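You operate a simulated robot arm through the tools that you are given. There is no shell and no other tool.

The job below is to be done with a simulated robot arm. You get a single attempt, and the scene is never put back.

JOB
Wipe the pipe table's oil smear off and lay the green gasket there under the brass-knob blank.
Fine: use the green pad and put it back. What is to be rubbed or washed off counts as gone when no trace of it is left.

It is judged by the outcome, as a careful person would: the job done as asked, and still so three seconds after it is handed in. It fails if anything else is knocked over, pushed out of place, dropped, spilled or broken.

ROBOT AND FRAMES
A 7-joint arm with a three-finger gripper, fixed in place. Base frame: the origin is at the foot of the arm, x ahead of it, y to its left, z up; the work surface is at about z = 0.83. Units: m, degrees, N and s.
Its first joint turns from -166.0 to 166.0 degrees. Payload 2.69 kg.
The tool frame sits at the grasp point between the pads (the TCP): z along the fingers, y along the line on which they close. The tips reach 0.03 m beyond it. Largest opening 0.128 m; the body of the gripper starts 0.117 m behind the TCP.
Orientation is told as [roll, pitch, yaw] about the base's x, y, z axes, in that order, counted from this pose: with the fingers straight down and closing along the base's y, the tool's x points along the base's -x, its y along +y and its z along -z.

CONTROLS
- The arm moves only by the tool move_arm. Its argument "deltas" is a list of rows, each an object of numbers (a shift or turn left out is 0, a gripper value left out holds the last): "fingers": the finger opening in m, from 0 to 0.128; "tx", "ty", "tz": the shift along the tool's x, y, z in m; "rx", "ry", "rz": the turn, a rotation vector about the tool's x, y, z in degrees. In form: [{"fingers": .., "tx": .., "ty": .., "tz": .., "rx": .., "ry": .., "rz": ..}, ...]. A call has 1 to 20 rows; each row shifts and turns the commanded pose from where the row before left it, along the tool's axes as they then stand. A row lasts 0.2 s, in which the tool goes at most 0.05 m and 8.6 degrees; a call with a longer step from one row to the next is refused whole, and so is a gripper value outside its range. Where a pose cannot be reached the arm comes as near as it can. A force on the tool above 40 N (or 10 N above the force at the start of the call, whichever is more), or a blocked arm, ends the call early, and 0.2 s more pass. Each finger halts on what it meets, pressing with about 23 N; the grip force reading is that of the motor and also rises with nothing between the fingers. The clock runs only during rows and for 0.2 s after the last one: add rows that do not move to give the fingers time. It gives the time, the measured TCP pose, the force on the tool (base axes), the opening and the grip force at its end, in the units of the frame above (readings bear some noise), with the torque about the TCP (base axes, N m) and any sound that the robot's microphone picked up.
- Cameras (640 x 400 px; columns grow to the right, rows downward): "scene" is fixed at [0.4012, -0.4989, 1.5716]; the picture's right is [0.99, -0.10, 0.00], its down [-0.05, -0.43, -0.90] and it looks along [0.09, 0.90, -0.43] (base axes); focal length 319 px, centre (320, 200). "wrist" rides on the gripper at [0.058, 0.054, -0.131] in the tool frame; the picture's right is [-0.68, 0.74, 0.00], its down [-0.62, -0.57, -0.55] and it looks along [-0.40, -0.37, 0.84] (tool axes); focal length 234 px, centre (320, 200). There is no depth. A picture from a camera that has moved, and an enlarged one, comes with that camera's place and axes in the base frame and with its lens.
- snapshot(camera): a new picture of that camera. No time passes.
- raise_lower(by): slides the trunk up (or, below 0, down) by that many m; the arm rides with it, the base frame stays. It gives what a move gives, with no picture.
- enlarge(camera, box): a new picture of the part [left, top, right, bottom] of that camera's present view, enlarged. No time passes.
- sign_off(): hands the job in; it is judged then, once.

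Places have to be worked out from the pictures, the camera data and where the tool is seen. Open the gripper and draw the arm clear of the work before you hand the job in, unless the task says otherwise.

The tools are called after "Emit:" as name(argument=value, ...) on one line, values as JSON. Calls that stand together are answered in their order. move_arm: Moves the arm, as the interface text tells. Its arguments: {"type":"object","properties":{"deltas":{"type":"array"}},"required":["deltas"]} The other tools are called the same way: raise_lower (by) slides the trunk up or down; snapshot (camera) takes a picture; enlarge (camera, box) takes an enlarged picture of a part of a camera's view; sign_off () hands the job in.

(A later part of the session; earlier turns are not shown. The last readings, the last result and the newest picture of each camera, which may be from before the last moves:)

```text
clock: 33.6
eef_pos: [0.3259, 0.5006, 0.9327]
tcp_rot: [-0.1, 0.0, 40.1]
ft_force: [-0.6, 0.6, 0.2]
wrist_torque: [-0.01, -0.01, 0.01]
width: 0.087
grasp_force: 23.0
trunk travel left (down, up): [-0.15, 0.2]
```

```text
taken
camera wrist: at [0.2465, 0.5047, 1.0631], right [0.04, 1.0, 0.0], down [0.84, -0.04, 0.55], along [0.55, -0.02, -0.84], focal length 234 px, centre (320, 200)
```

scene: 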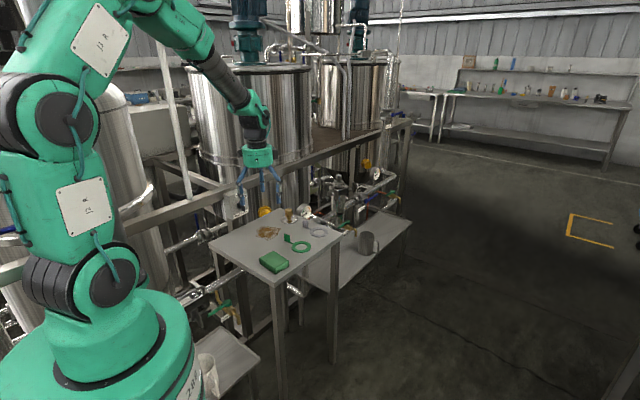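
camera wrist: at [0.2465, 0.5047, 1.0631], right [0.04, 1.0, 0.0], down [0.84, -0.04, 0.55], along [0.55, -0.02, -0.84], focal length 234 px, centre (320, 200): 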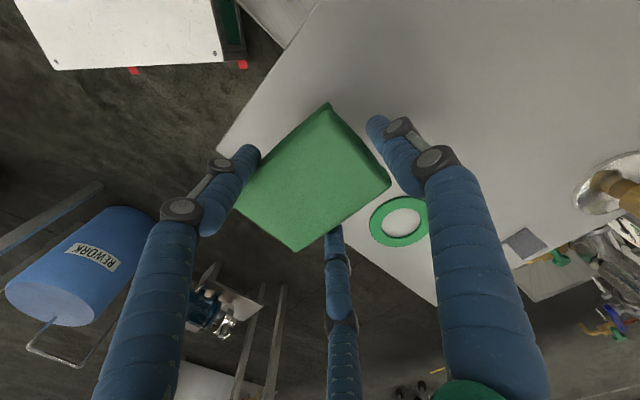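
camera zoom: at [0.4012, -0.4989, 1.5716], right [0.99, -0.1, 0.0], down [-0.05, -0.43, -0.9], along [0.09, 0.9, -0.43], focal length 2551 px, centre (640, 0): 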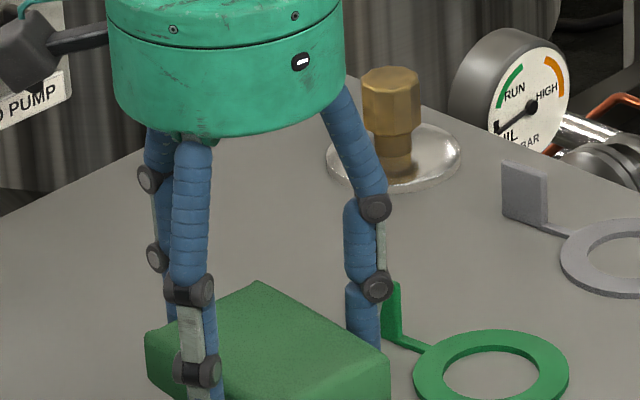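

The wrist view shows the smear spot near (567,100), and I see no brown there. I'll enlarge that part to look for faint traces before letting the pad go.

Emit:
enlarge(camera="wrist", box=[440, 20, 640, 170])

Emit:
enlarge(camera="scene", box=[240, 210, 300, 250])

```text
2.67 times, centred on (540, 95) of wrist
camera zoom: at [0.2465, 0.5047, 1.0631], right [0.04, 1.0, 0.0], down [0.84, -0.04, 0.55], along [0.55, -0.02, -0.84], focal length 624 px, centre (-267, 480)
```

zoom: 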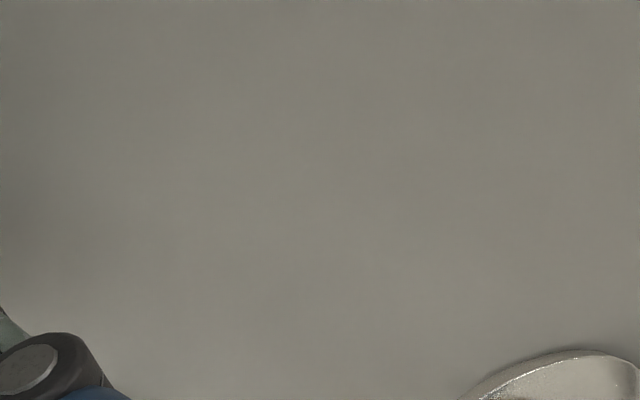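

```text
10.00 times, centred on (270, 230) of scene
camera zoom: at [0.4012, -0.4989, 1.5716], right [0.99, -0.1, 0.0], down [-0.05, -0.43, -0.9], along [0.09, 0.9, -0.43], focal length 3189 px, centre (820, -100)
```

zoom: 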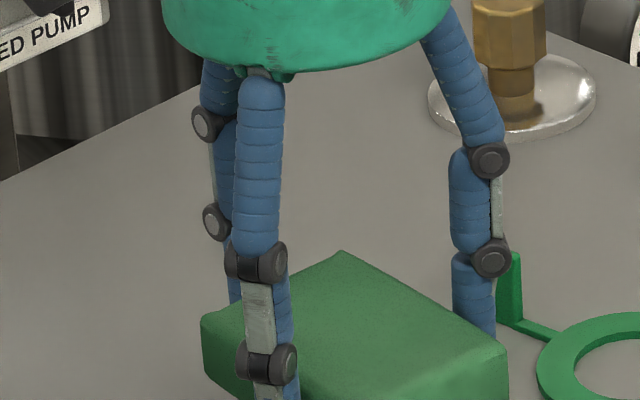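

No trace is visible in either view. I'll set the pad back on its home spot, aiming the TCP at (0.326,0.4985) and lowering gently.

Emit:
move_arm(deltas=[{"tx": 0.0011, "ty": -0.0017}, {"tz": 0.03}, {"tz": 0.025}, {"tz": 0.008}, {}])

Emit:
snapshot(camera="wrist")

```text
clock: 34.8
eef_pos: [0.3279, 0.4978, 0.87]
tcp_rot: [0.0, 0.0, 39.9]
ft_force: [0.1, 0.1, 0.3]
wrist_torque: [0.03, -0.04, 0.02]
width: 0.0873
grasp_force: 23.4
trunk travel left (down, up): [-0.15, 0.2]
```

```text
taken
camera wrist: at [0.2482, 0.5018, 1.0003], right [0.04, 1.0, 0.0], down [0.84, -0.04, 0.55], along [0.55, -0.02, -0.84], focal length 234 px, centre (320, 200)
```

wrist: 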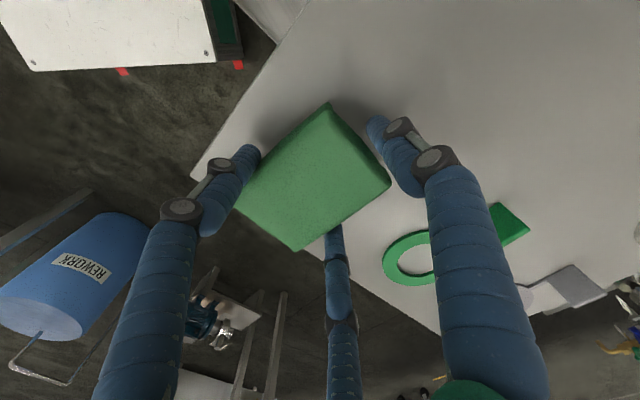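

The pad is within 2 mm of its original place and about 5 mm above the table. I'll trim that and lower to contact.

Emit:
move_arm(deltas=[{"ty": 0.0018}, {"tz": 0.002}, {"tz": 0.0015}, {"tz": 0.001}, {}])

```text
clock: 36.0
eef_pos: [0.3261, 0.5001, 0.867]
tcp_rot: [0.0, 0.1, 40.0]
ft_force: [-0.6, 0.7, 0.0]
wrist_torque: [-0.04, 0.03, 0.0]
width: 0.0871
grasp_force: 23.3
trunk travel left (down, up): [-0.15, 0.2]
```

There is no contact yet at z≈0.866, so I'll go down a little more.

Emit:
move_arm(deltas=[{"tz": 0.001}, {"tz": 0.0008}, {}])

```text
clock: 36.8
eef_pos: [0.3265, 0.5003, 0.8638]
tcp_rot: [0.1, -0.2, 40.0]
ft_force: [2.8, -6.6, 17.5]
wrist_torque: [-0.52, -0.29, -0.03]
width: 0.0873
grasp_force: 23.1
trunk travel left (down, up): [-0.15, 0.2]
```

The pad is on the table with 17 N of press. I'll relieve 1 mm, then open and rise.

Emit:
move_arm(deltas=[{"tz": -0.001}, {}, {"fingers": 0.128}, {}, {}])

Emit:
move_arm(deltas=[{"tz": -0.02}, {"tz": -0.03}, {"tz": -0.04}, {"tz": -0.04}, {}])

Emit:
snapshot(camera="wrist")

Emit:
enlarge(camera="scene", box=[220, 180, 360, 290])

```text
clock: 38.0
eef_pos: [0.3255, 0.5002, 0.8643]
tcp_rot: [0.0, 0.1, 40.0]
ft_force: [1.0, 0.6, -0.2]
wrist_torque: [0.0, 0.0, -0.03]
width: 0.1281
grasp_force: 0.2
trunk travel left (down, up): [-0.15, 0.2]
```

```text
clock: 39.2
eef_pos: [0.3264, 0.4979, 0.9931]
tcp_rot: [0.0, -0.1, 39.9]
ft_force: [0.8, -0.2, -0.4]
wrist_torque: [0.02, -0.01, 0.01]
width: 0.1279
grasp_force: 0.0
trunk travel left (down, up): [-0.15, 0.2]
```

```text
taken
camera wrist: at [0.247, 0.5021, 1.1224], right [0.04, 1.0, 0.0], down [0.84, -0.04, 0.55], along [0.55, -0.02, -0.84], focal length 234 px, centre (320, 200)
```

wrist: 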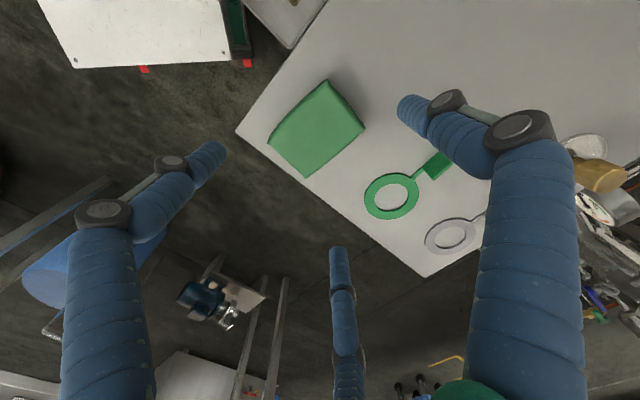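

```text
3.64 times, centred on (290, 235) of scene
camera zoom: at [0.4012, -0.4989, 1.5716], right [0.99, -0.1, 0.0], down [-0.05, -0.43, -0.9], along [0.09, 0.9, -0.43], focal length 1160 px, centre (429, 73)
```

zoom: 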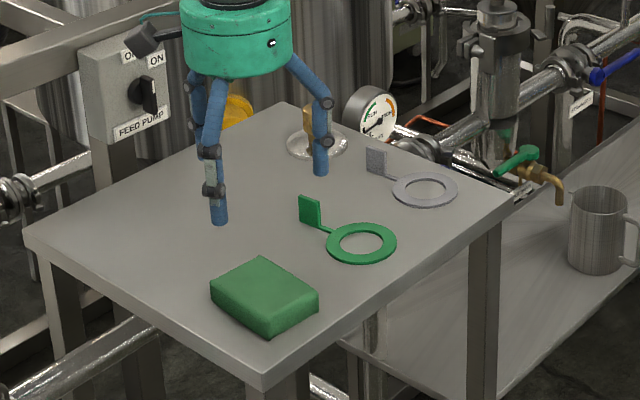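

The pad is back where it was and the whole smear area is clean. Next I need an accurate fix on the green gasket's flag, ring and height.

Emit:
enlarge(camera="wrist", box=[340, 130, 500, 250])

Emit:
enlarge(camera="scene", box=[290, 220, 340, 255])

```text
3.33 times, centred on (420, 190) of wrist
camera zoom: at [0.247, 0.5021, 1.1224], right [0.04, 1.0, 0.0], down [0.84, -0.04, 0.55], along [0.55, -0.02, -0.84], focal length 781 px, centre (-13, 233)
```

zoom: 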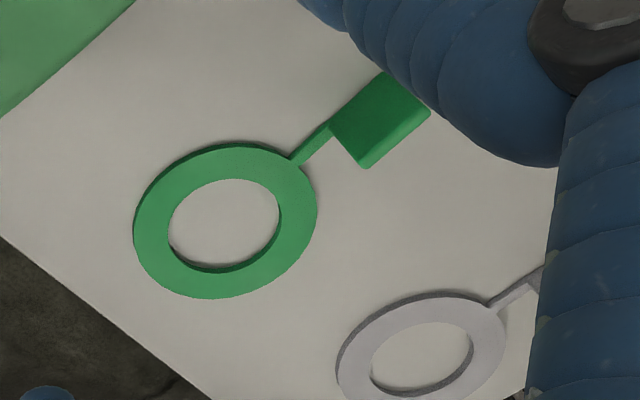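

```text
11.43 times, centred on (315, 238) of scene
camera zoom: at [0.4012, -0.4989, 1.5716], right [0.99, -0.1, 0.0], down [-0.05, -0.43, -0.9], along [0.09, 0.9, -0.43], focal length 3644 px, centre (377, -229)
```

zoom: 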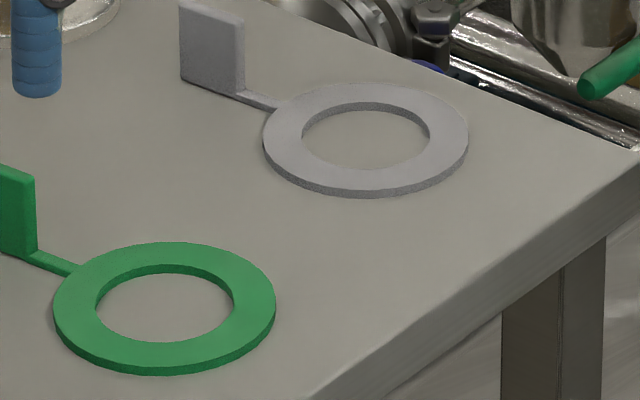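

The gasket ring has an outer diameter of about 0.08 and sits near (0.437,0.600). Its upright flag is centred near (0.381,0.644), runs along about -36°, and tops out near z 0.868. I'll turn to yaw -36 so the flag lies across the closing line, pre-close to 0.045 and move above it.

Emit:
move_arm(deltas=[{"rz": 8.444, "fingers": 0.045}, {"rz": 8.444}, {"rz": 8.444}, {"rz": 8.444}, {"rz": 8.444}, {"rz": 8.444}, {"rz": 8.444}, {"rz": 8.444}, {"rz": 8.448}, {}])

```text
clock: 41.4
eef_pos: [0.3264, 0.5011, 0.9952]
tcp_rot: [0.0, 0.0, -36.0]
ft_force: [0.0, 0.2, -0.5]
wrist_torque: [0.01, -0.01, 0.01]
width: 0.0452
grasp_force: 0.1
trunk travel left (down, up): [-0.15, 0.2]
```

I'll move over the flag and come down to z≈0.93 to check the alignment.

Emit:
move_arm(deltas=[{"tx": 0.01005, "ty": 0.0353}, {"tx": 0.01005, "ty": 0.0353}, {"tx": 0.01005, "ty": 0.0353}, {"tx": 0.01005, "ty": 0.0353}, {"tz": 0.03}, {"tz": 0.03}, {}])

Emit:
snapshot(camera="wrist")

Emit:
enlarge(camera="scene", box=[250, 180, 350, 260])

```text
clock: 43.0
eef_pos: [0.3794, 0.6376, 0.9363]
tcp_rot: [0.0, 0.0, -35.9]
ft_force: [0.2, 0.2, 0.3]
wrist_torque: [-0.04, 0.0, -0.04]
width: 0.0452
grasp_force: 0.2
trunk travel left (down, up): [-0.15, 0.2]
```

```text
taken
camera wrist: at [0.3629, 0.7168, 1.0659], right [0.98, 0.2, 0.0], down [0.17, -0.82, 0.55], along [0.11, -0.54, -0.84], focal length 234 px, centre (320, 200)
```

wrist: 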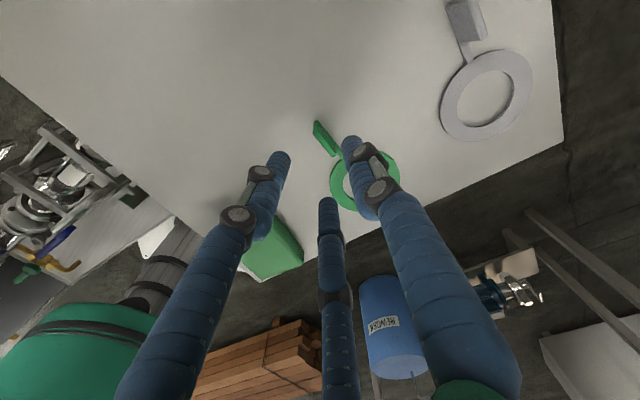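

```text
5.00 times, centred on (300, 220) of scene
camera zoom: at [0.4012, -0.4989, 1.5716], right [0.99, -0.1, 0.0], down [-0.05, -0.43, -0.9], along [0.09, 0.9, -0.43], focal length 1594 px, centre (420, 100)
```

zoom: 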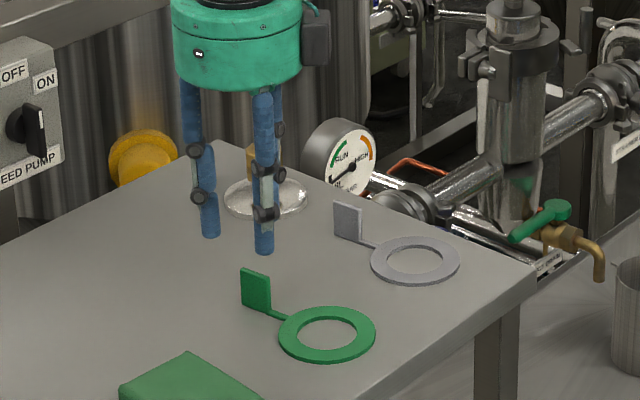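

The flag shows at about (325,138) in the wrist picture, and I'll enlarge it to place it precisely.

Emit:
enlarge(camera="wrist", box=[270, 100, 410, 220])

```text
3.33 times, centred on (340, 160) of wrist
camera zoom: at [0.3629, 0.7168, 1.0659], right [0.98, 0.2, 0.0], down [0.17, -0.82, 0.55], along [0.11, -0.54, -0.84], focal length 781 px, centre (253, 333)
```

zoom: 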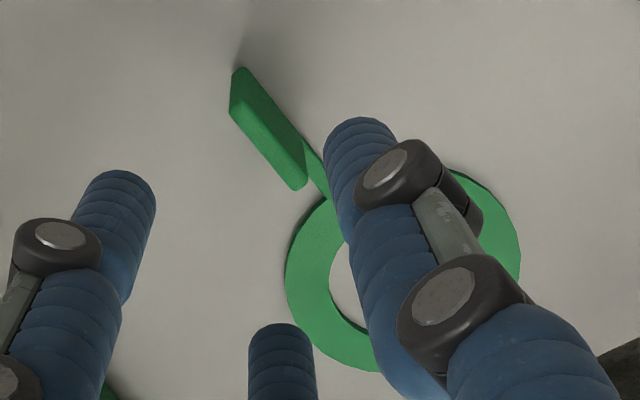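

The flag centre measures (0.382,0.647), which is tool (+1.5 mm, +9 mm) and between the fingers. I'll trim 2 mm and lower to just above the flag top to confirm.

Emit:
move_arm(deltas=[{"tx": 0.0015, "ty": 0.002}, {"tz": 0.02}, {"tz": 0.012}, {}])

Emit:
enlarge(camera="wrist", box=[250, 80, 410, 220])

Emit:
enlarge(camera="scene", box=[260, 200, 340, 250])

```text
clock: 44.0
eef_pos: [0.3772, 0.6424, 0.9029]
tcp_rot: [-0.1, 0.0, -35.9]
ft_force: [-0.4, 0.6, 0.7]
wrist_torque: [-0.04, 0.05, 0.03]
width: 0.045
grasp_force: 0.0
trunk travel left (down, up): [-0.15, 0.2]
```

```text
2.86 times, centred on (330, 150) of wrist
camera zoom: at [0.3615, 0.7205, 1.0335], right [0.98, 0.2, 0.0], down [0.17, -0.82, 0.55], along [0.11, -0.54, -0.84], focal length 669 px, centre (291, 343)
```

zoom: 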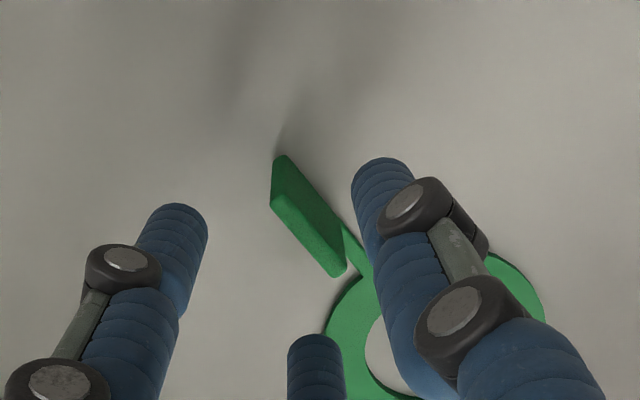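

```text
8.00 times, centred on (300, 225) of scene
camera zoom: at [0.4012, -0.4989, 1.5716], right [0.99, -0.1, 0.0], down [-0.05, -0.43, -0.9], along [0.09, 0.9, -0.43], focal length 2551 px, centre (480, 0)
```

zoom: 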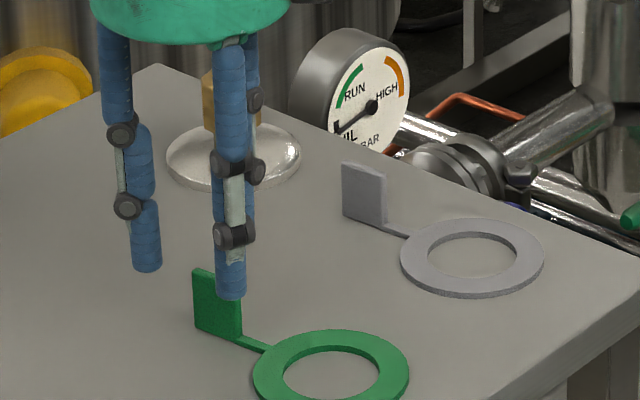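

The flag is centred between the fingers at tool (0,+7 mm). I'll descend to TCP z≈0.871 so the tips straddle it just above the table.

Emit:
move_arm(deltas=[{"tz": 0.012}, {"tz": 0.012}, {"tz": 0.0075}, {}])

Emit:
enlarge(camera="wrist", box=[250, 80, 410, 220])

Emit:
enlarge(camera="scene", box=[260, 200, 340, 250])

```text
clock: 45.0
eef_pos: [0.3768, 0.643, 0.8718]
tcp_rot: [0.0, 0.1, -35.9]
ft_force: [0.7, 0.2, -0.5]
wrist_torque: [0.0, -0.02, -0.01]
width: 0.0452
grasp_force: 0.1
trunk travel left (down, up): [-0.15, 0.2]
```

```text
2.86 times, centred on (330, 150) of wrist
camera zoom: at [0.3602, 0.7203, 1.001], right [0.98, 0.2, 0.0], down [0.17, -0.82, 0.55], along [0.11, -0.54, -0.84], focal length 669 px, centre (291, 343)
```

zoom: 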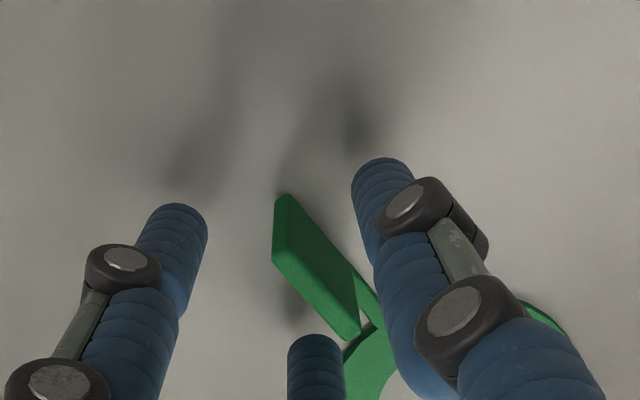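

```text
8.00 times, centred on (300, 225) of scene
camera zoom: at [0.4012, -0.4989, 1.5716], right [0.99, -0.1, 0.0], down [-0.05, -0.43, -0.9], along [0.09, 0.9, -0.43], focal length 2551 px, centre (480, 0)
```

zoom: 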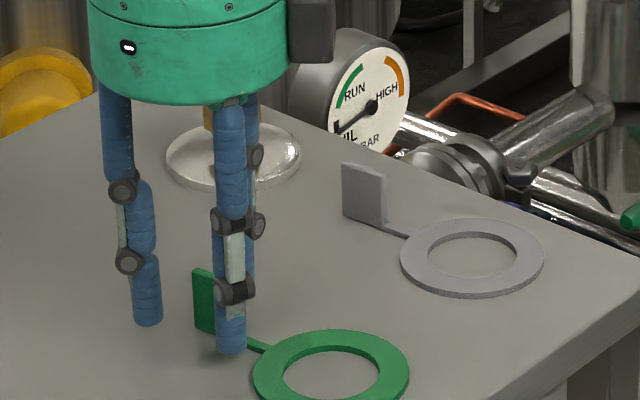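

The tips are about 8 mm above the table and the flag is still in the middle, so I'll close on it.

Emit:
move_arm(deltas=[{"fingers": 0.03}, {"fingers": 0.02}, {"fingers": 0.0}, {}, {}])

Emit:
enlarge(camera="wrist", box=[250, 80, 410, 220])

Emit:
enlarge(camera="scene", box=[260, 200, 340, 250])

```text
clock: 46.2
eef_pos: [0.3763, 0.6419, 0.8714]
tcp_rot: [0.0, 0.0, -35.9]
ft_force: [1.1, 0.1, -0.2]
wrist_torque: [-0.03, 0.01, 0.0]
width: 0.0111
grasp_force: 22.8
trunk travel left (down, up): [-0.15, 0.2]
```

```text
2.86 times, centred on (330, 150) of wrist
camera zoom: at [0.3602, 0.7201, 1.0009], right [0.98, 0.2, 0.0], down [0.17, -0.82, 0.55], along [0.11, -0.54, -0.84], focal length 669 px, centre (291, 343)
```

zoom: 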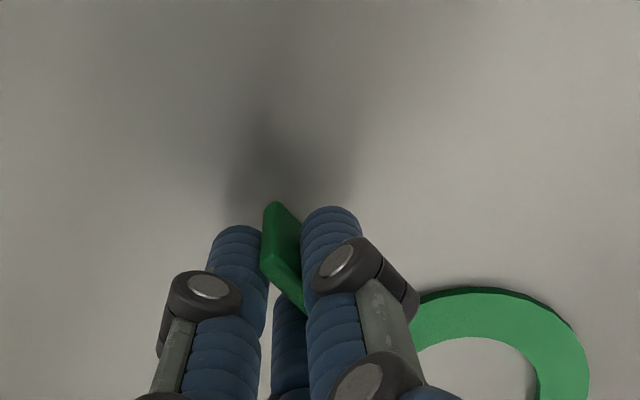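

```text
8.00 times, centred on (300, 225) of scene
camera zoom: at [0.4012, -0.4989, 1.5716], right [0.99, -0.1, 0.0], down [-0.05, -0.43, -0.9], along [0.09, 0.9, -0.43], focal length 2551 px, centre (480, 0)
```

zoom: 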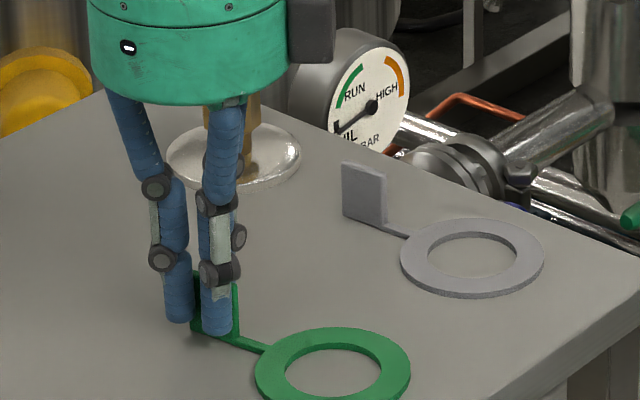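

The flag is clamped at an opening of 0.011. I'll lift 2.5 cm slowly and check that the ring hangs level.

Emit:
move_arm(deltas=[{"tz": -0.005}, {"tz": -0.01}, {"tz": -0.01}, {}])

Emit:
snapshot(camera="wrist")

Emit:
enlarge(camera="scene", box=[260, 190, 350, 255])

```text
clock: 47.2
eef_pos: [0.3748, 0.6421, 0.8946]
tcp_rot: [0.0, 0.0, -35.9]
ft_force: [-0.6, 0.1, 0.4]
wrist_torque: [0.0, 0.0, 0.01]
width: 0.0114
grasp_force: 23.1
trunk travel left (down, up): [-0.15, 0.2]
```

```text
taken
camera wrist: at [0.3599, 0.7198, 1.0254], right [0.98, 0.2, 0.0], down [0.17, -0.82, 0.55], along [0.11, -0.54, -0.84], focal length 234 px, centre (320, 200)
```

wrist: 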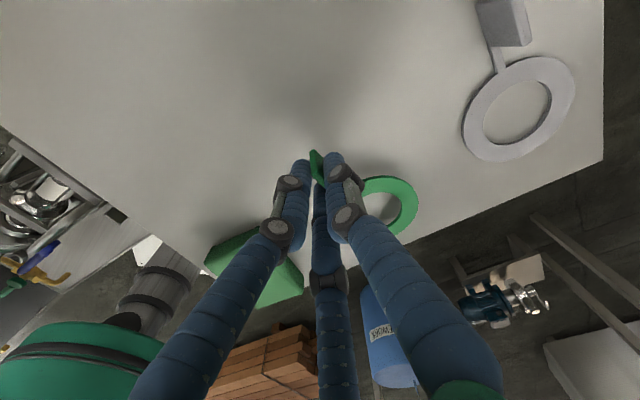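

```text
6.15 times, centred on (305, 222) of scene
camera zoom: at [0.4012, -0.4989, 1.5716], right [0.99, -0.1, 0.0], down [-0.05, -0.43, -0.9], along [0.09, 0.9, -0.43], focal length 1962 px, centre (412, 62)
```

zoom: 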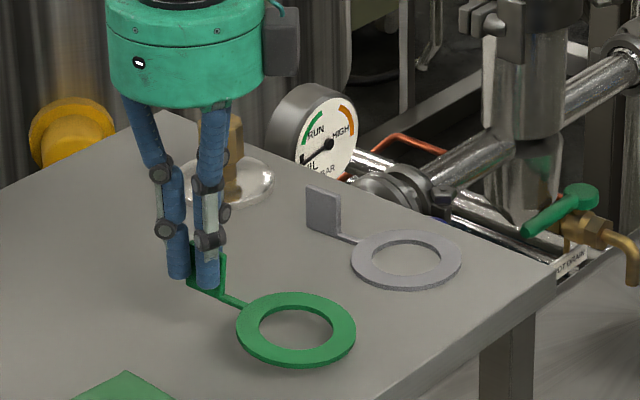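

The gasket hangs level and firm. I'll raise it clear of everything, move toward the wiped spot and turn +90° in base so the flag points back toward the robot, away from the pump panel.

Emit:
move_arm(deltas=[{"tz": -0.03}, {"tz": -0.035}, {"tx": 0.0283, "ty": -0.0116}, {"tx": 0.0283, "ty": -0.0116}, {"tx": 0.0283, "ty": -0.0116}, {"tx": 0.0284, "ty": -0.0117}, {}])

Emit:
move_arm(deltas=[{"rz": -6}, {"rz": -7}, {"rz": -7}, {"rz": -7}, {"rz": -7}, {"rz": -7}, {"rz": -7}, {"rz": -7}, {"rz": -7}, {"rz": -7}, {"rz": -7}, {"rz": -7}, {"rz": -7}, {}])

Emit:
snapshot(camera="wrist")

Emit:
enlarge(camera="scene", box=[230, 170, 350, 260])

```text
clock: 48.8
eef_pos: [0.2553, 0.6692, 0.9612]
tcp_rot: [0.0, 0.0, -35.9]
ft_force: [-0.5, 0.2, -0.4]
wrist_torque: [0.02, -0.03, 0.0]
width: 0.0108
grasp_force: 22.8
trunk travel left (down, up): [-0.15, 0.2]
```

```text
clock: 51.8
eef_pos: [0.2587, 0.6696, 0.9606]
tcp_rot: [0.0, 0.0, 54.2]
ft_force: [-0.4, -0.5, -0.8]
wrist_torque: [-0.01, 0.02, 0.0]
width: 0.0109
grasp_force: 22.9
trunk travel left (down, up): [-0.15, 0.2]
```

```text
taken
camera wrist: at [0.18, 0.6545, 1.0906], right [-0.2, 0.98, 0.0], down [0.82, 0.17, 0.55], along [0.54, 0.11, -0.84], focal length 234 px, centre (320, 200)
```

wrist: 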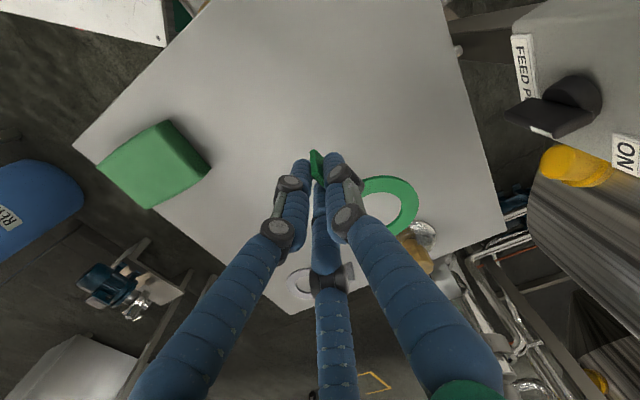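

```text
4.44 times, centred on (290, 215) of scene
camera zoom: at [0.4012, -0.4989, 1.5716], right [0.99, -0.1, 0.0], down [-0.05, -0.43, -0.9], along [0.09, 0.9, -0.43], focal length 1417 px, centre (453, 133)
```

zoom: 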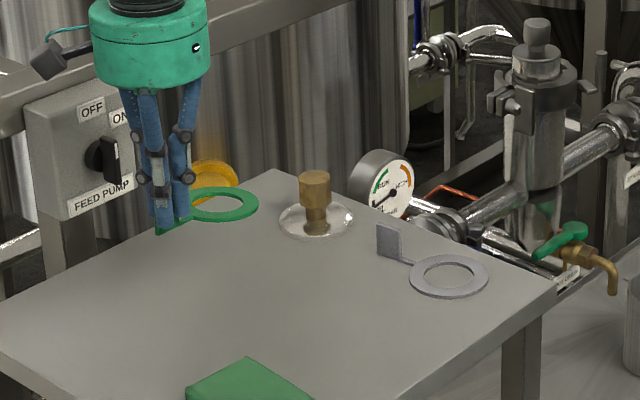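

The gasket is held firmly over the wiped area, with the ring near (0.300,0.731). I'll enlarge both views to check the ring's tilt and position before lowering.

Emit:
enlarge(camera="wrist", box=[290, 130, 450, 260])

Emit:
enlarge(camera="scene", box=[250, 195, 310, 235])

```text
3.08 times, centred on (370, 195) of wrist
camera zoom: at [0.18, 0.6545, 1.0906], right [-0.2, 0.98, 0.0], down [0.82, 0.17, 0.55], along [0.54, 0.11, -0.84], focal length 720 px, centre (166, 215)
```

zoom: 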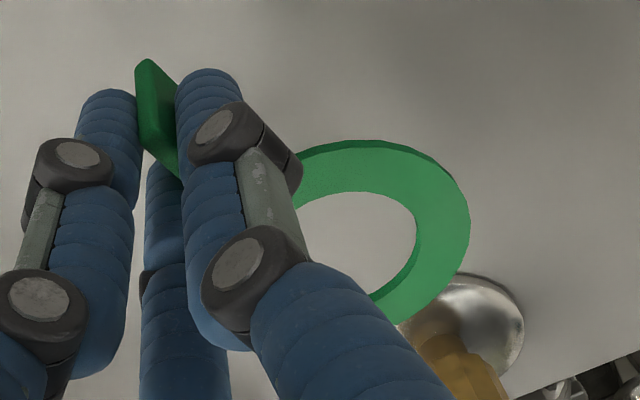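

```text
10.00 times, centred on (280, 215) of scene
camera zoom: at [0.4012, -0.4989, 1.5716], right [0.99, -0.1, 0.0], down [-0.05, -0.43, -0.9], along [0.09, 0.9, -0.43], focal length 3189 px, centre (720, 50)
```

zoom: 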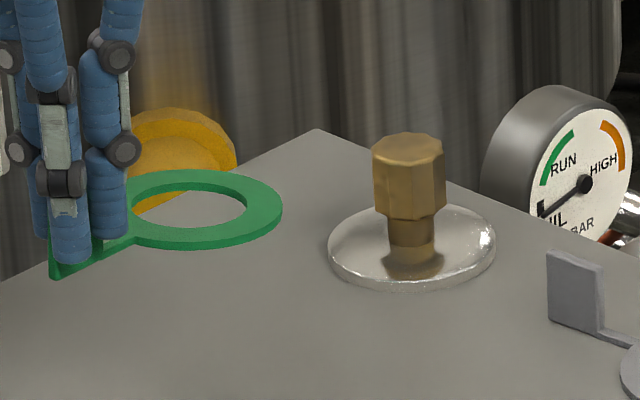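

The ring is about where I want it, near (0.300,0.733), with a slight droop of 6–7° at its far side. I'll lower most of the way now, then finish slowly so the table re-levels it.

Emit:
move_arm(deltas=[{"tz": 0.025}, {"tz": 0.025}, {"tz": 0.018}, {}])

Emit:
enlarge(camera="scene", box=[250, 195, 310, 245])

Emit:
snapshot(camera="wrist")

```text
clock: 52.8
eef_pos: [0.2583, 0.6711, 0.8931]
tcp_rot: [0.1, -0.1, 54.1]
ft_force: [-1.2, 0.9, -0.5]
wrist_torque: [-0.04, 0.01, 0.0]
width: 0.0107
grasp_force: 23.2
trunk travel left (down, up): [-0.15, 0.2]
```

```text
8.00 times, centred on (280, 220) of scene
camera zoom: at [0.4012, -0.4989, 1.5716], right [0.99, -0.1, 0.0], down [-0.05, -0.43, -0.9], along [0.09, 0.9, -0.43], focal length 2551 px, centre (640, 40)
```

zoom: 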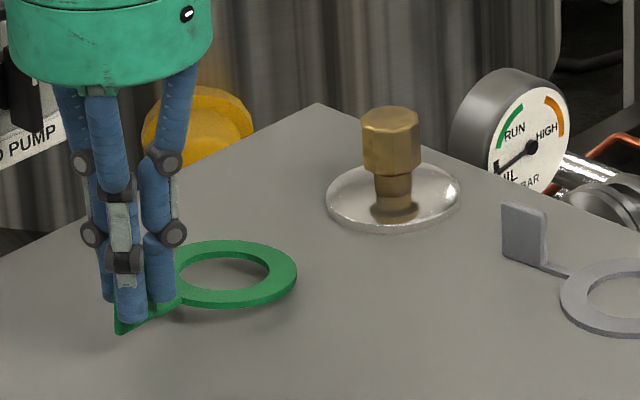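

```text
taken
camera wrist: at [0.1799, 0.6548, 1.0238], right [-0.2, 0.98, 0.0], down [0.82, 0.17, 0.55], along [0.54, 0.11, -0.84], focal length 234 px, centre (320, 200)
```

wrist: 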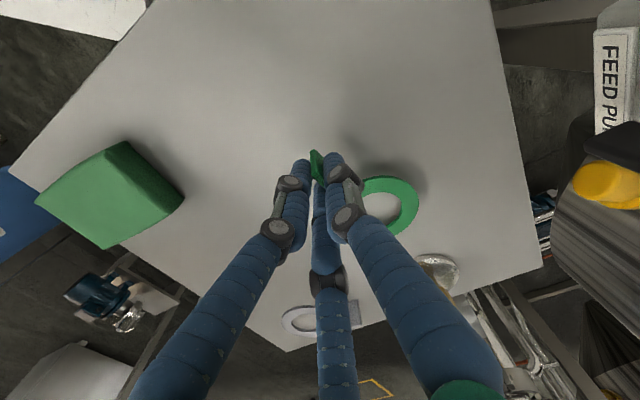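

The droop is stable at about 7° and hasn't grown. I'll lower the last 2 cm slowly and watch the force.

Emit:
move_arm(deltas=[{"tz": 0.007}, {"tz": 0.006}, {"tz": 0.004}, {"tz": 0.002}, {}])

Emit:
enlarge(camera="scene", box=[250, 195, 310, 245])

```text
clock: 54.0
eef_pos: [0.2573, 0.6678, 0.8751]
tcp_rot: [0.0, 0.1, 54.1]
ft_force: [-1.5, -2.2, 6.0]
wrist_torque: [0.38, -0.26, -0.01]
width: 0.0107
grasp_force: 23.1
trunk travel left (down, up): [-0.15, 0.2]
```

```text
8.00 times, centred on (280, 220) of scene
camera zoom: at [0.4012, -0.4989, 1.5716], right [0.99, -0.1, 0.0], down [-0.05, -0.43, -0.9], along [0.09, 0.9, -0.43], focal length 2551 px, centre (640, 40)
```

zoom: 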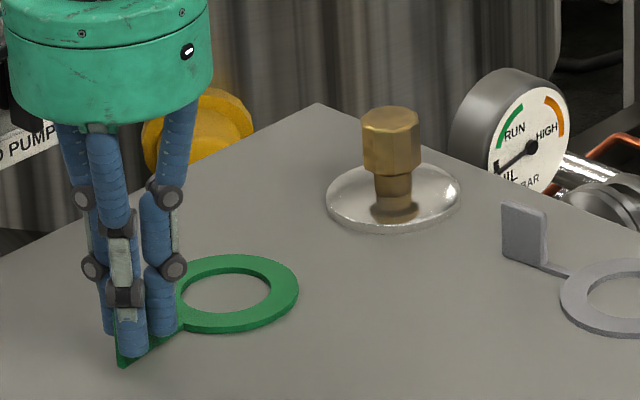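

The ring is nearly level and touching with 6 N at its far edge. I'll lower the last 3 mm.

Emit:
move_arm(deltas=[{"tz": 0.0015}, {"tz": 0.0013}, {}])

Emit:
enlarge(camera="scene", box=[250, 195, 310, 245])

```text
clock: 54.8
eef_pos: [0.2566, 0.6684, 0.8732]
tcp_rot: [0.0, -0.1, 54.2]
ft_force: [-3.5, -4.4, 10.1]
wrist_torque: [0.22, -0.13, -0.05]
width: 0.0107
grasp_force: 23.3
trunk travel left (down, up): [-0.15, 0.2]
```

```text
8.00 times, centred on (280, 220) of scene
camera zoom: at [0.4012, -0.4989, 1.5716], right [0.99, -0.1, 0.0], down [-0.05, -0.43, -0.9], along [0.09, 0.9, -0.43], focal length 2551 px, centre (640, 40)
```

zoom: 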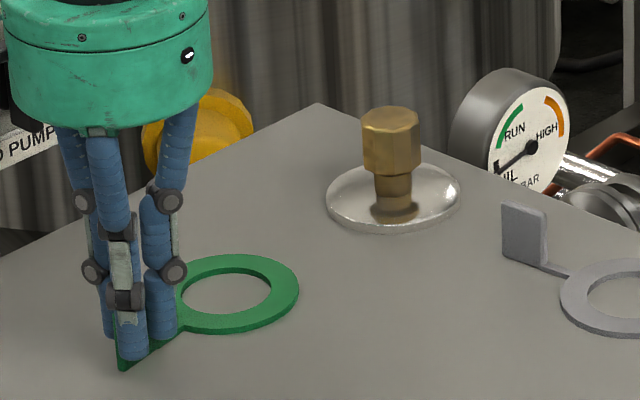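

The gasket is now essentially flat on the table, at 10 N. I'll release it by opening gradually to 0.045, then rise straight up.

Emit:
move_arm(deltas=[{"fingers": 0.02}, {"fingers": 0.032}, {"fingers": 0.045}, {}])

Emit:
move_arm(deltas=[{"tz": -0.015}, {"tz": -0.025}, {"tz": -0.03}, {"tz": -0.03}, {}])

Emit:
enlarge(camera="scene", box=[230, 190, 330, 260])

Emit:
snapshot(camera="wrist")

```text
clock: 55.8
eef_pos: [0.2571, 0.6694, 0.872]
tcp_rot: [0.0, -0.1, 54.1]
ft_force: [-0.1, -0.2, -0.5]
wrist_torque: [0.03, -0.04, 0.02]
width: 0.045
grasp_force: 0.0
trunk travel left (down, up): [-0.15, 0.2]
```

```text
clock: 57.0
eef_pos: [0.2544, 0.6692, 0.9694]
tcp_rot: [0.0, 0.0, 54.2]
ft_force: [0.9, -0.8, 0.3]
wrist_torque: [0.02, -0.02, 0.03]
width: 0.0449
grasp_force: 0.0
trunk travel left (down, up): [-0.15, 0.2]
```

```text
5.71 times, centred on (280, 225) of scene
camera zoom: at [0.4012, -0.4989, 1.5716], right [0.99, -0.1, 0.0], down [-0.05, -0.43, -0.9], along [0.09, 0.9, -0.43], focal length 1822 px, centre (549, 57)
```

zoom: 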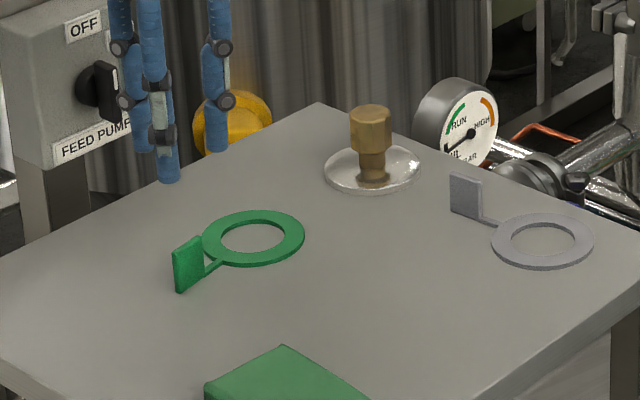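

```text
taken
camera wrist: at [0.1772, 0.6543, 1.0988], right [-0.2, 0.98, 0.0], down [0.82, 0.17, 0.55], along [0.54, 0.11, -0.84], focal length 234 px, centre (320, 200)
```

wrist: 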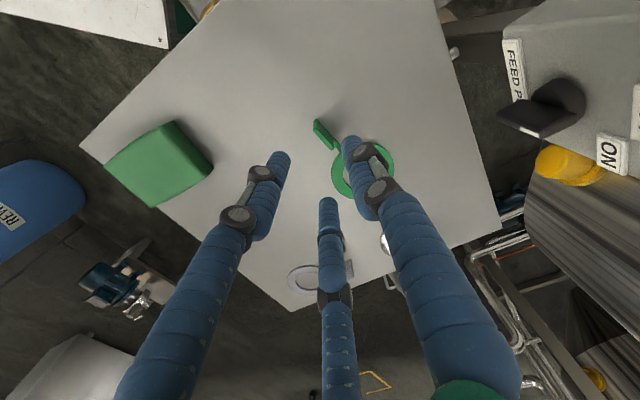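

The gasket lies flat on the wiped spot with its ring centre at about (0.299,0.736). I'll open to 0.085 and move above the brass knob near (0.390,0.831).

Emit:
move_arm(deltas=[{"fingers": 0.085, "tx": -0.0421, "ty": -0.0028}, {"tx": -0.0421, "ty": -0.0028}, {"tx": -0.0421, "ty": -0.0028}, {"tx": -0.0421, "ty": -0.0028}, {"tx": -0.0421, "ty": -0.0027}, {}, {}])

Emit:
snapshot(camera="wrist")

Emit:
enlarge(camera="scene", box=[220, 150, 360, 260])

```text
clock: 58.6
eef_pos: [0.3926, 0.8305, 0.9706]
tcp_rot: [-0.1, -0.1, 54.1]
ft_force: [0.1, 0.2, 0.4]
wrist_torque: [0.04, -0.03, 0.03]
width: 0.0851
grasp_force: 0.1
trunk travel left (down, up): [-0.15, 0.2]
```

```text
taken
camera wrist: at [0.3147, 0.8154, 1.0999], right [-0.2, 0.98, 0.0], down [0.82, 0.17, 0.55], along [0.54, 0.11, -0.84], focal length 234 px, centre (320, 200)
```

wrist: 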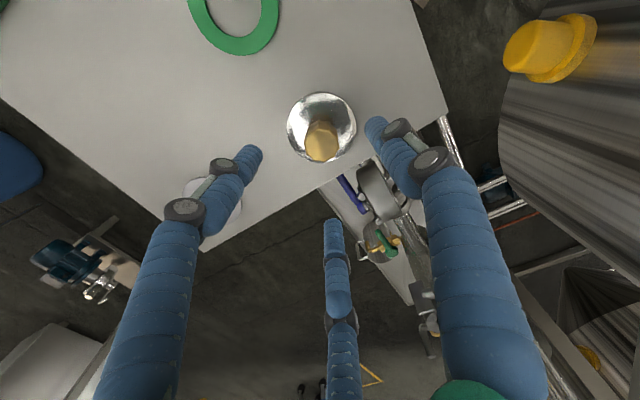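

```text
3.64 times, centred on (290, 205) of scene
camera zoom: at [0.4012, -0.4989, 1.5716], right [0.99, -0.1, 0.0], down [-0.05, -0.43, -0.9], along [0.09, 0.9, -0.43], focal length 1160 px, centre (429, 182)
```

zoom: 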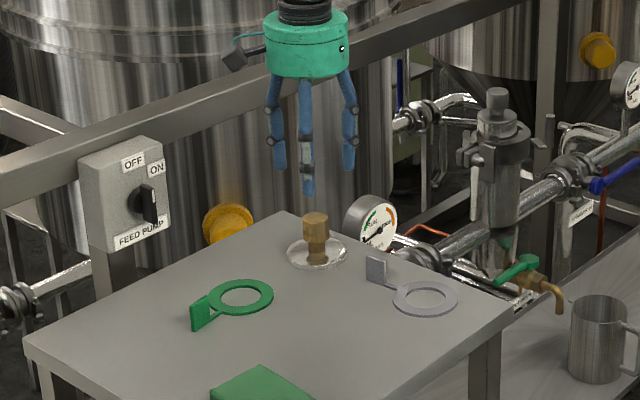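

I'll enlarge the blank in the wrist view to fix the disc and knob centres.

Emit:
enlarge(camera="wrist", box=[260, 70, 390, 180])

Emit:
enlarge(camera="scene", box=[285, 200, 325, 228])

```text
3.64 times, centred on (325, 125) of wrist
camera zoom: at [0.3147, 0.8154, 1.0999], right [-0.2, 0.98, 0.0], down [0.82, 0.17, 0.55], along [0.54, 0.11, -0.84], focal length 852 px, centre (302, 473)
```

zoom: 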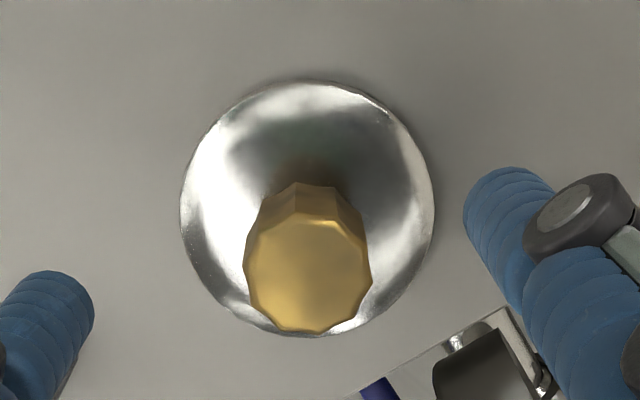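

```text
14.29 times, centred on (305, 214) of scene
camera zoom: at [0.4012, -0.4989, 1.5716], right [0.99, -0.1, 0.0], down [-0.05, -0.43, -0.9], along [0.09, 0.9, -0.43], focal length 4555 px, centre (534, 0)
```

zoom: 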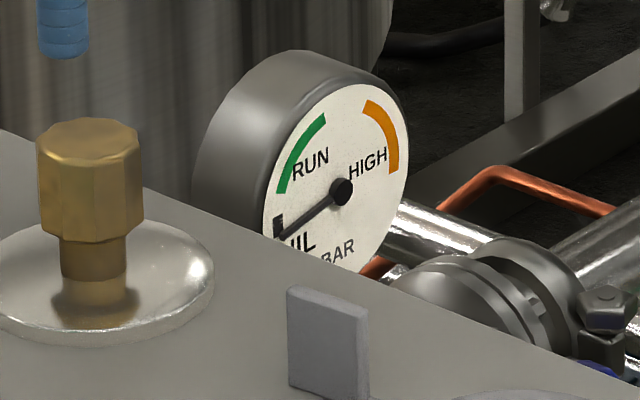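

The knob centre is at (0.390,0.832), about 3 mm from the tool axis. I'll correct and descend around it to TCP z≈0.878, with the tips about 10 mm above the disc.

Emit:
move_arm(deltas=[{"tx": 0.0003, "ty": 0.0029}, {"tz": 0.03}, {"tz": 0.025}, {}])

Emit:
snapshot(camera="wrist")

Emit:
enlarge(camera="scene", box=[260, 180, 350, 240])

```text
clock: 59.6
eef_pos: [0.3891, 0.8328, 0.9171]
tcp_rot: [0.0, 0.0, 54.1]
ft_force: [-0.2, 0.0, -1.1]
wrist_torque: [-0.01, 0.04, -0.02]
width: 0.085
grasp_force: 0.1
trunk travel left (down, up): [-0.15, 0.2]
```

```text
taken
camera wrist: at [0.3114, 0.8182, 1.0471], right [-0.2, 0.98, 0.0], down [0.82, 0.17, 0.55], along [0.54, 0.11, -0.84], focal length 234 px, centre (320, 200)
```

wrist: 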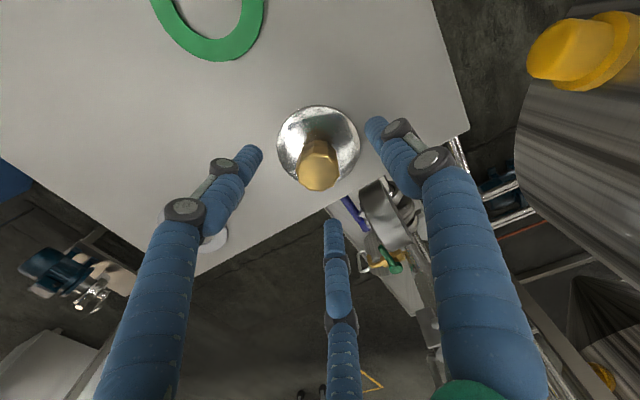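

```text
6.67 times, centred on (305, 210) of scene
camera zoom: at [0.4012, -0.4989, 1.5716], right [0.99, -0.1, 0.0], down [-0.05, -0.43, -0.9], along [0.09, 0.9, -0.43], focal length 2126 px, centre (420, 133)
```

zoom: 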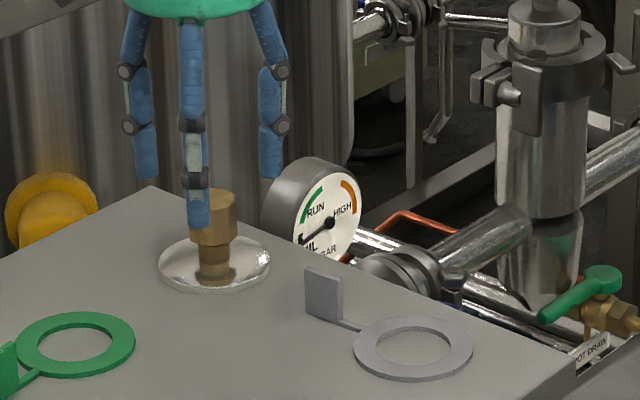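

The tool is within 2 mm of the knob axis. I'll descend 38 mm and close on the knob.

Emit:
move_arm(deltas=[{"tz": 0.015}, {"tz": 0.013}, {"tz": 0.01}, {}])

Emit:
enlarge(camera="scene", box=[260, 180, 350, 240])

Emit:
snapshot(camera="wrist")

```text
clock: 60.6
eef_pos: [0.3884, 0.8347, 0.8792]
tcp_rot: [0.0, 0.0, 54.2]
ft_force: [0.1, 0.3, -1.0]
wrist_torque: [-0.03, 0.02, -0.02]
width: 0.0849
grasp_force: 0.1
trunk travel left (down, up): [-0.15, 0.2]
```

```text
6.67 times, centred on (305, 210) of scene
camera zoom: at [0.4012, -0.4989, 1.5716], right [0.99, -0.1, 0.0], down [-0.05, -0.43, -0.9], along [0.09, 0.9, -0.43], focal length 2126 px, centre (420, 133)
```

zoom: 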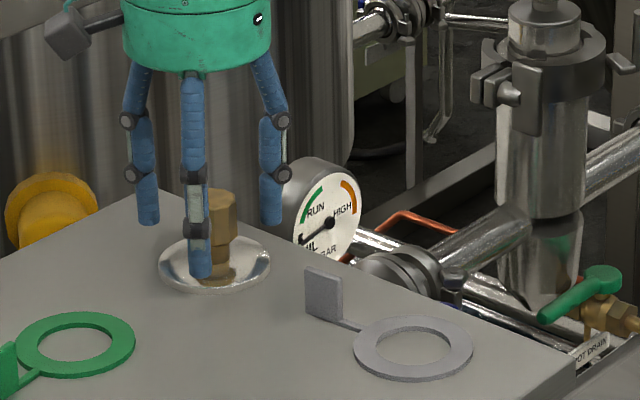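

```text
taken
camera wrist: at [0.3107, 0.8185, 1.009], right [-0.2, 0.98, 0.0], down [0.82, 0.17, 0.55], along [0.54, 0.11, -0.84], focal length 234 px, centre (320, 200)
```

wrist: 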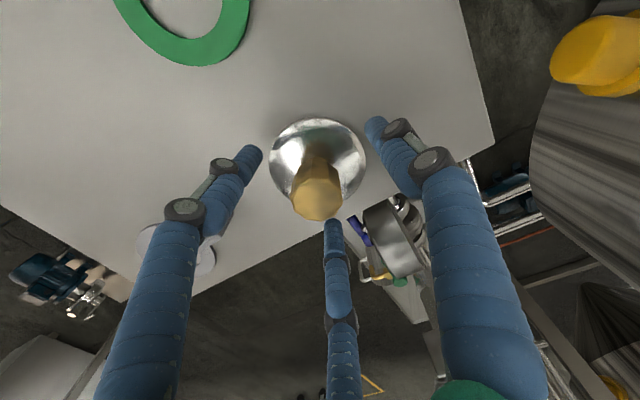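

The fingers are around the knob with clearance on all sides, so I'll close.

Emit:
move_arm(deltas=[{"fingers": 0.06}, {"fingers": 0.045}, {"fingers": 0.015}, {}, {}])

Emit:
enlarge(camera="scene", box=[260, 180, 350, 240])

Emit:
snapshot(camera="wrist")

```text
clock: 61.8
eef_pos: [0.3873, 0.8338, 0.8787]
tcp_rot: [0.1, 0.0, 54.0]
ft_force: [0.9, 1.1, 0.1]
wrist_torque: [-0.02, -0.09, -0.05]
width: 0.0322
grasp_force: 22.6
trunk travel left (down, up): [-0.15, 0.2]
```

```text
6.67 times, centred on (305, 210) of scene
camera zoom: at [0.4012, -0.4989, 1.5716], right [0.99, -0.1, 0.0], down [-0.05, -0.43, -0.9], along [0.09, 0.9, -0.43], focal length 2126 px, centre (420, 133)
```

zoom: 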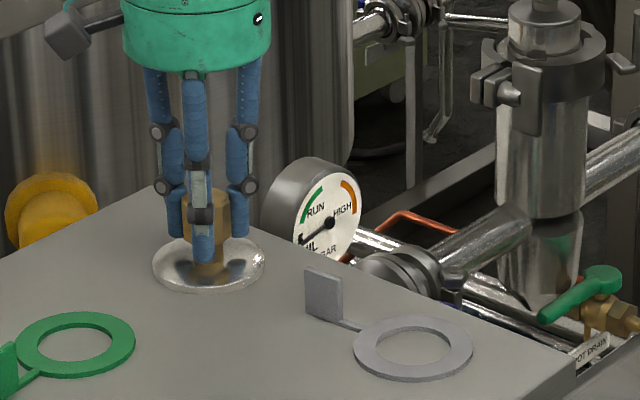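

```text
taken
camera wrist: at [0.3107, 0.8185, 1.0091], right [-0.2, 0.98, 0.0], down [0.82, 0.17, 0.55], along [0.54, 0.11, -0.84], focal length 234 px, centre (320, 200)
```

wrist: 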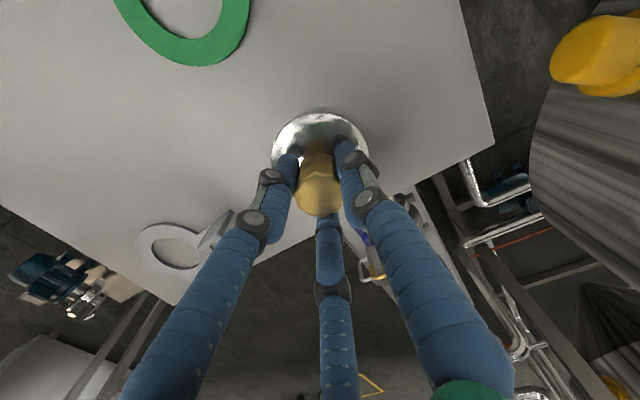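

The knob is held at an opening of 0.032 and has self-centred on the tool axis. I'll lift 2 cm and check.

Emit:
move_arm(deltas=[{"tz": -0.008}, {"tz": -0.012}, {}])

Emit:
enlarge(camera="scene", box=[260, 180, 350, 240])

```text
clock: 62.6
eef_pos: [0.3882, 0.8339, 0.9006]
tcp_rot: [0.0, 0.0, 54.1]
ft_force: [0.2, -0.3, -2.8]
wrist_torque: [-0.02, -0.01, -0.04]
width: 0.0324
grasp_force: 23.1
trunk travel left (down, up): [-0.15, 0.2]
```

```text
6.67 times, centred on (305, 210) of scene
camera zoom: at [0.4012, -0.4989, 1.5716], right [0.99, -0.1, 0.0], down [-0.05, -0.43, -0.9], along [0.09, 0.9, -0.43], focal length 2126 px, centre (420, 133)
```

zoom: 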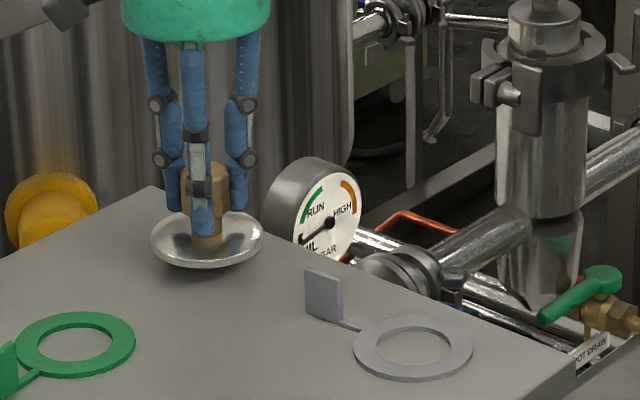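

The blank is lifted, hangs level and weighs about 3 N. Before moving it I'll take a sharp scene view of the ring to fix its centre.

Emit:
enlarge(camera="scene", box=[248, 218, 292, 246])

Emit:
enlarge(camera="wrist", box=[60, 0, 300, 150])

```text
14.29 times, centred on (270, 232) of scene
camera zoom: at [0.4012, -0.4989, 1.5716], right [0.99, -0.1, 0.0], down [-0.05, -0.43, -0.9], along [0.09, 0.9, -0.43], focal length 4555 px, centre (1034, -257)
```

zoom: 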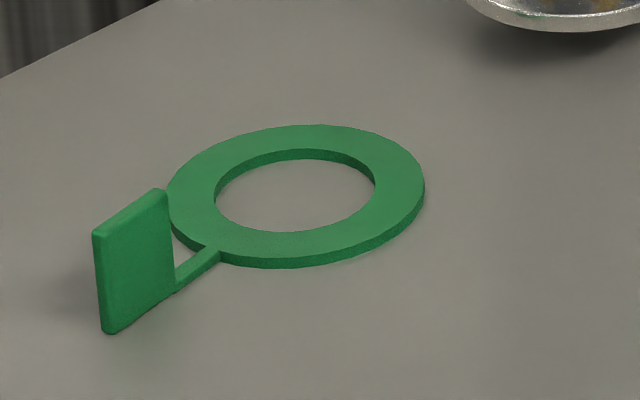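

```text
2.67 times, centred on (180, 75) of wrist
camera zoom: at [0.3107, 0.8188, 1.03], right [-0.2, 0.98, 0.0], down [0.82, 0.17, 0.55], along [0.54, 0.11, -0.84], focal length 624 px, centre (693, 533)
```

zoom: 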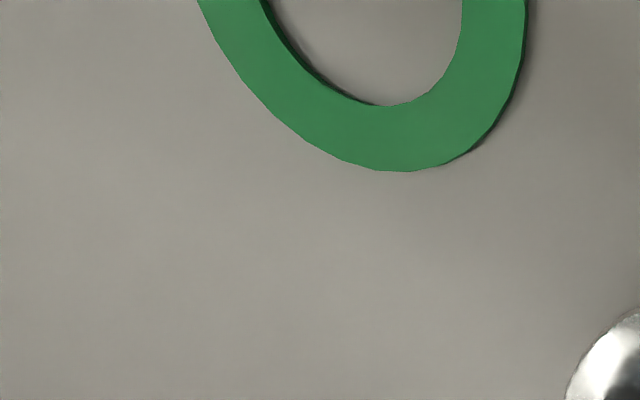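

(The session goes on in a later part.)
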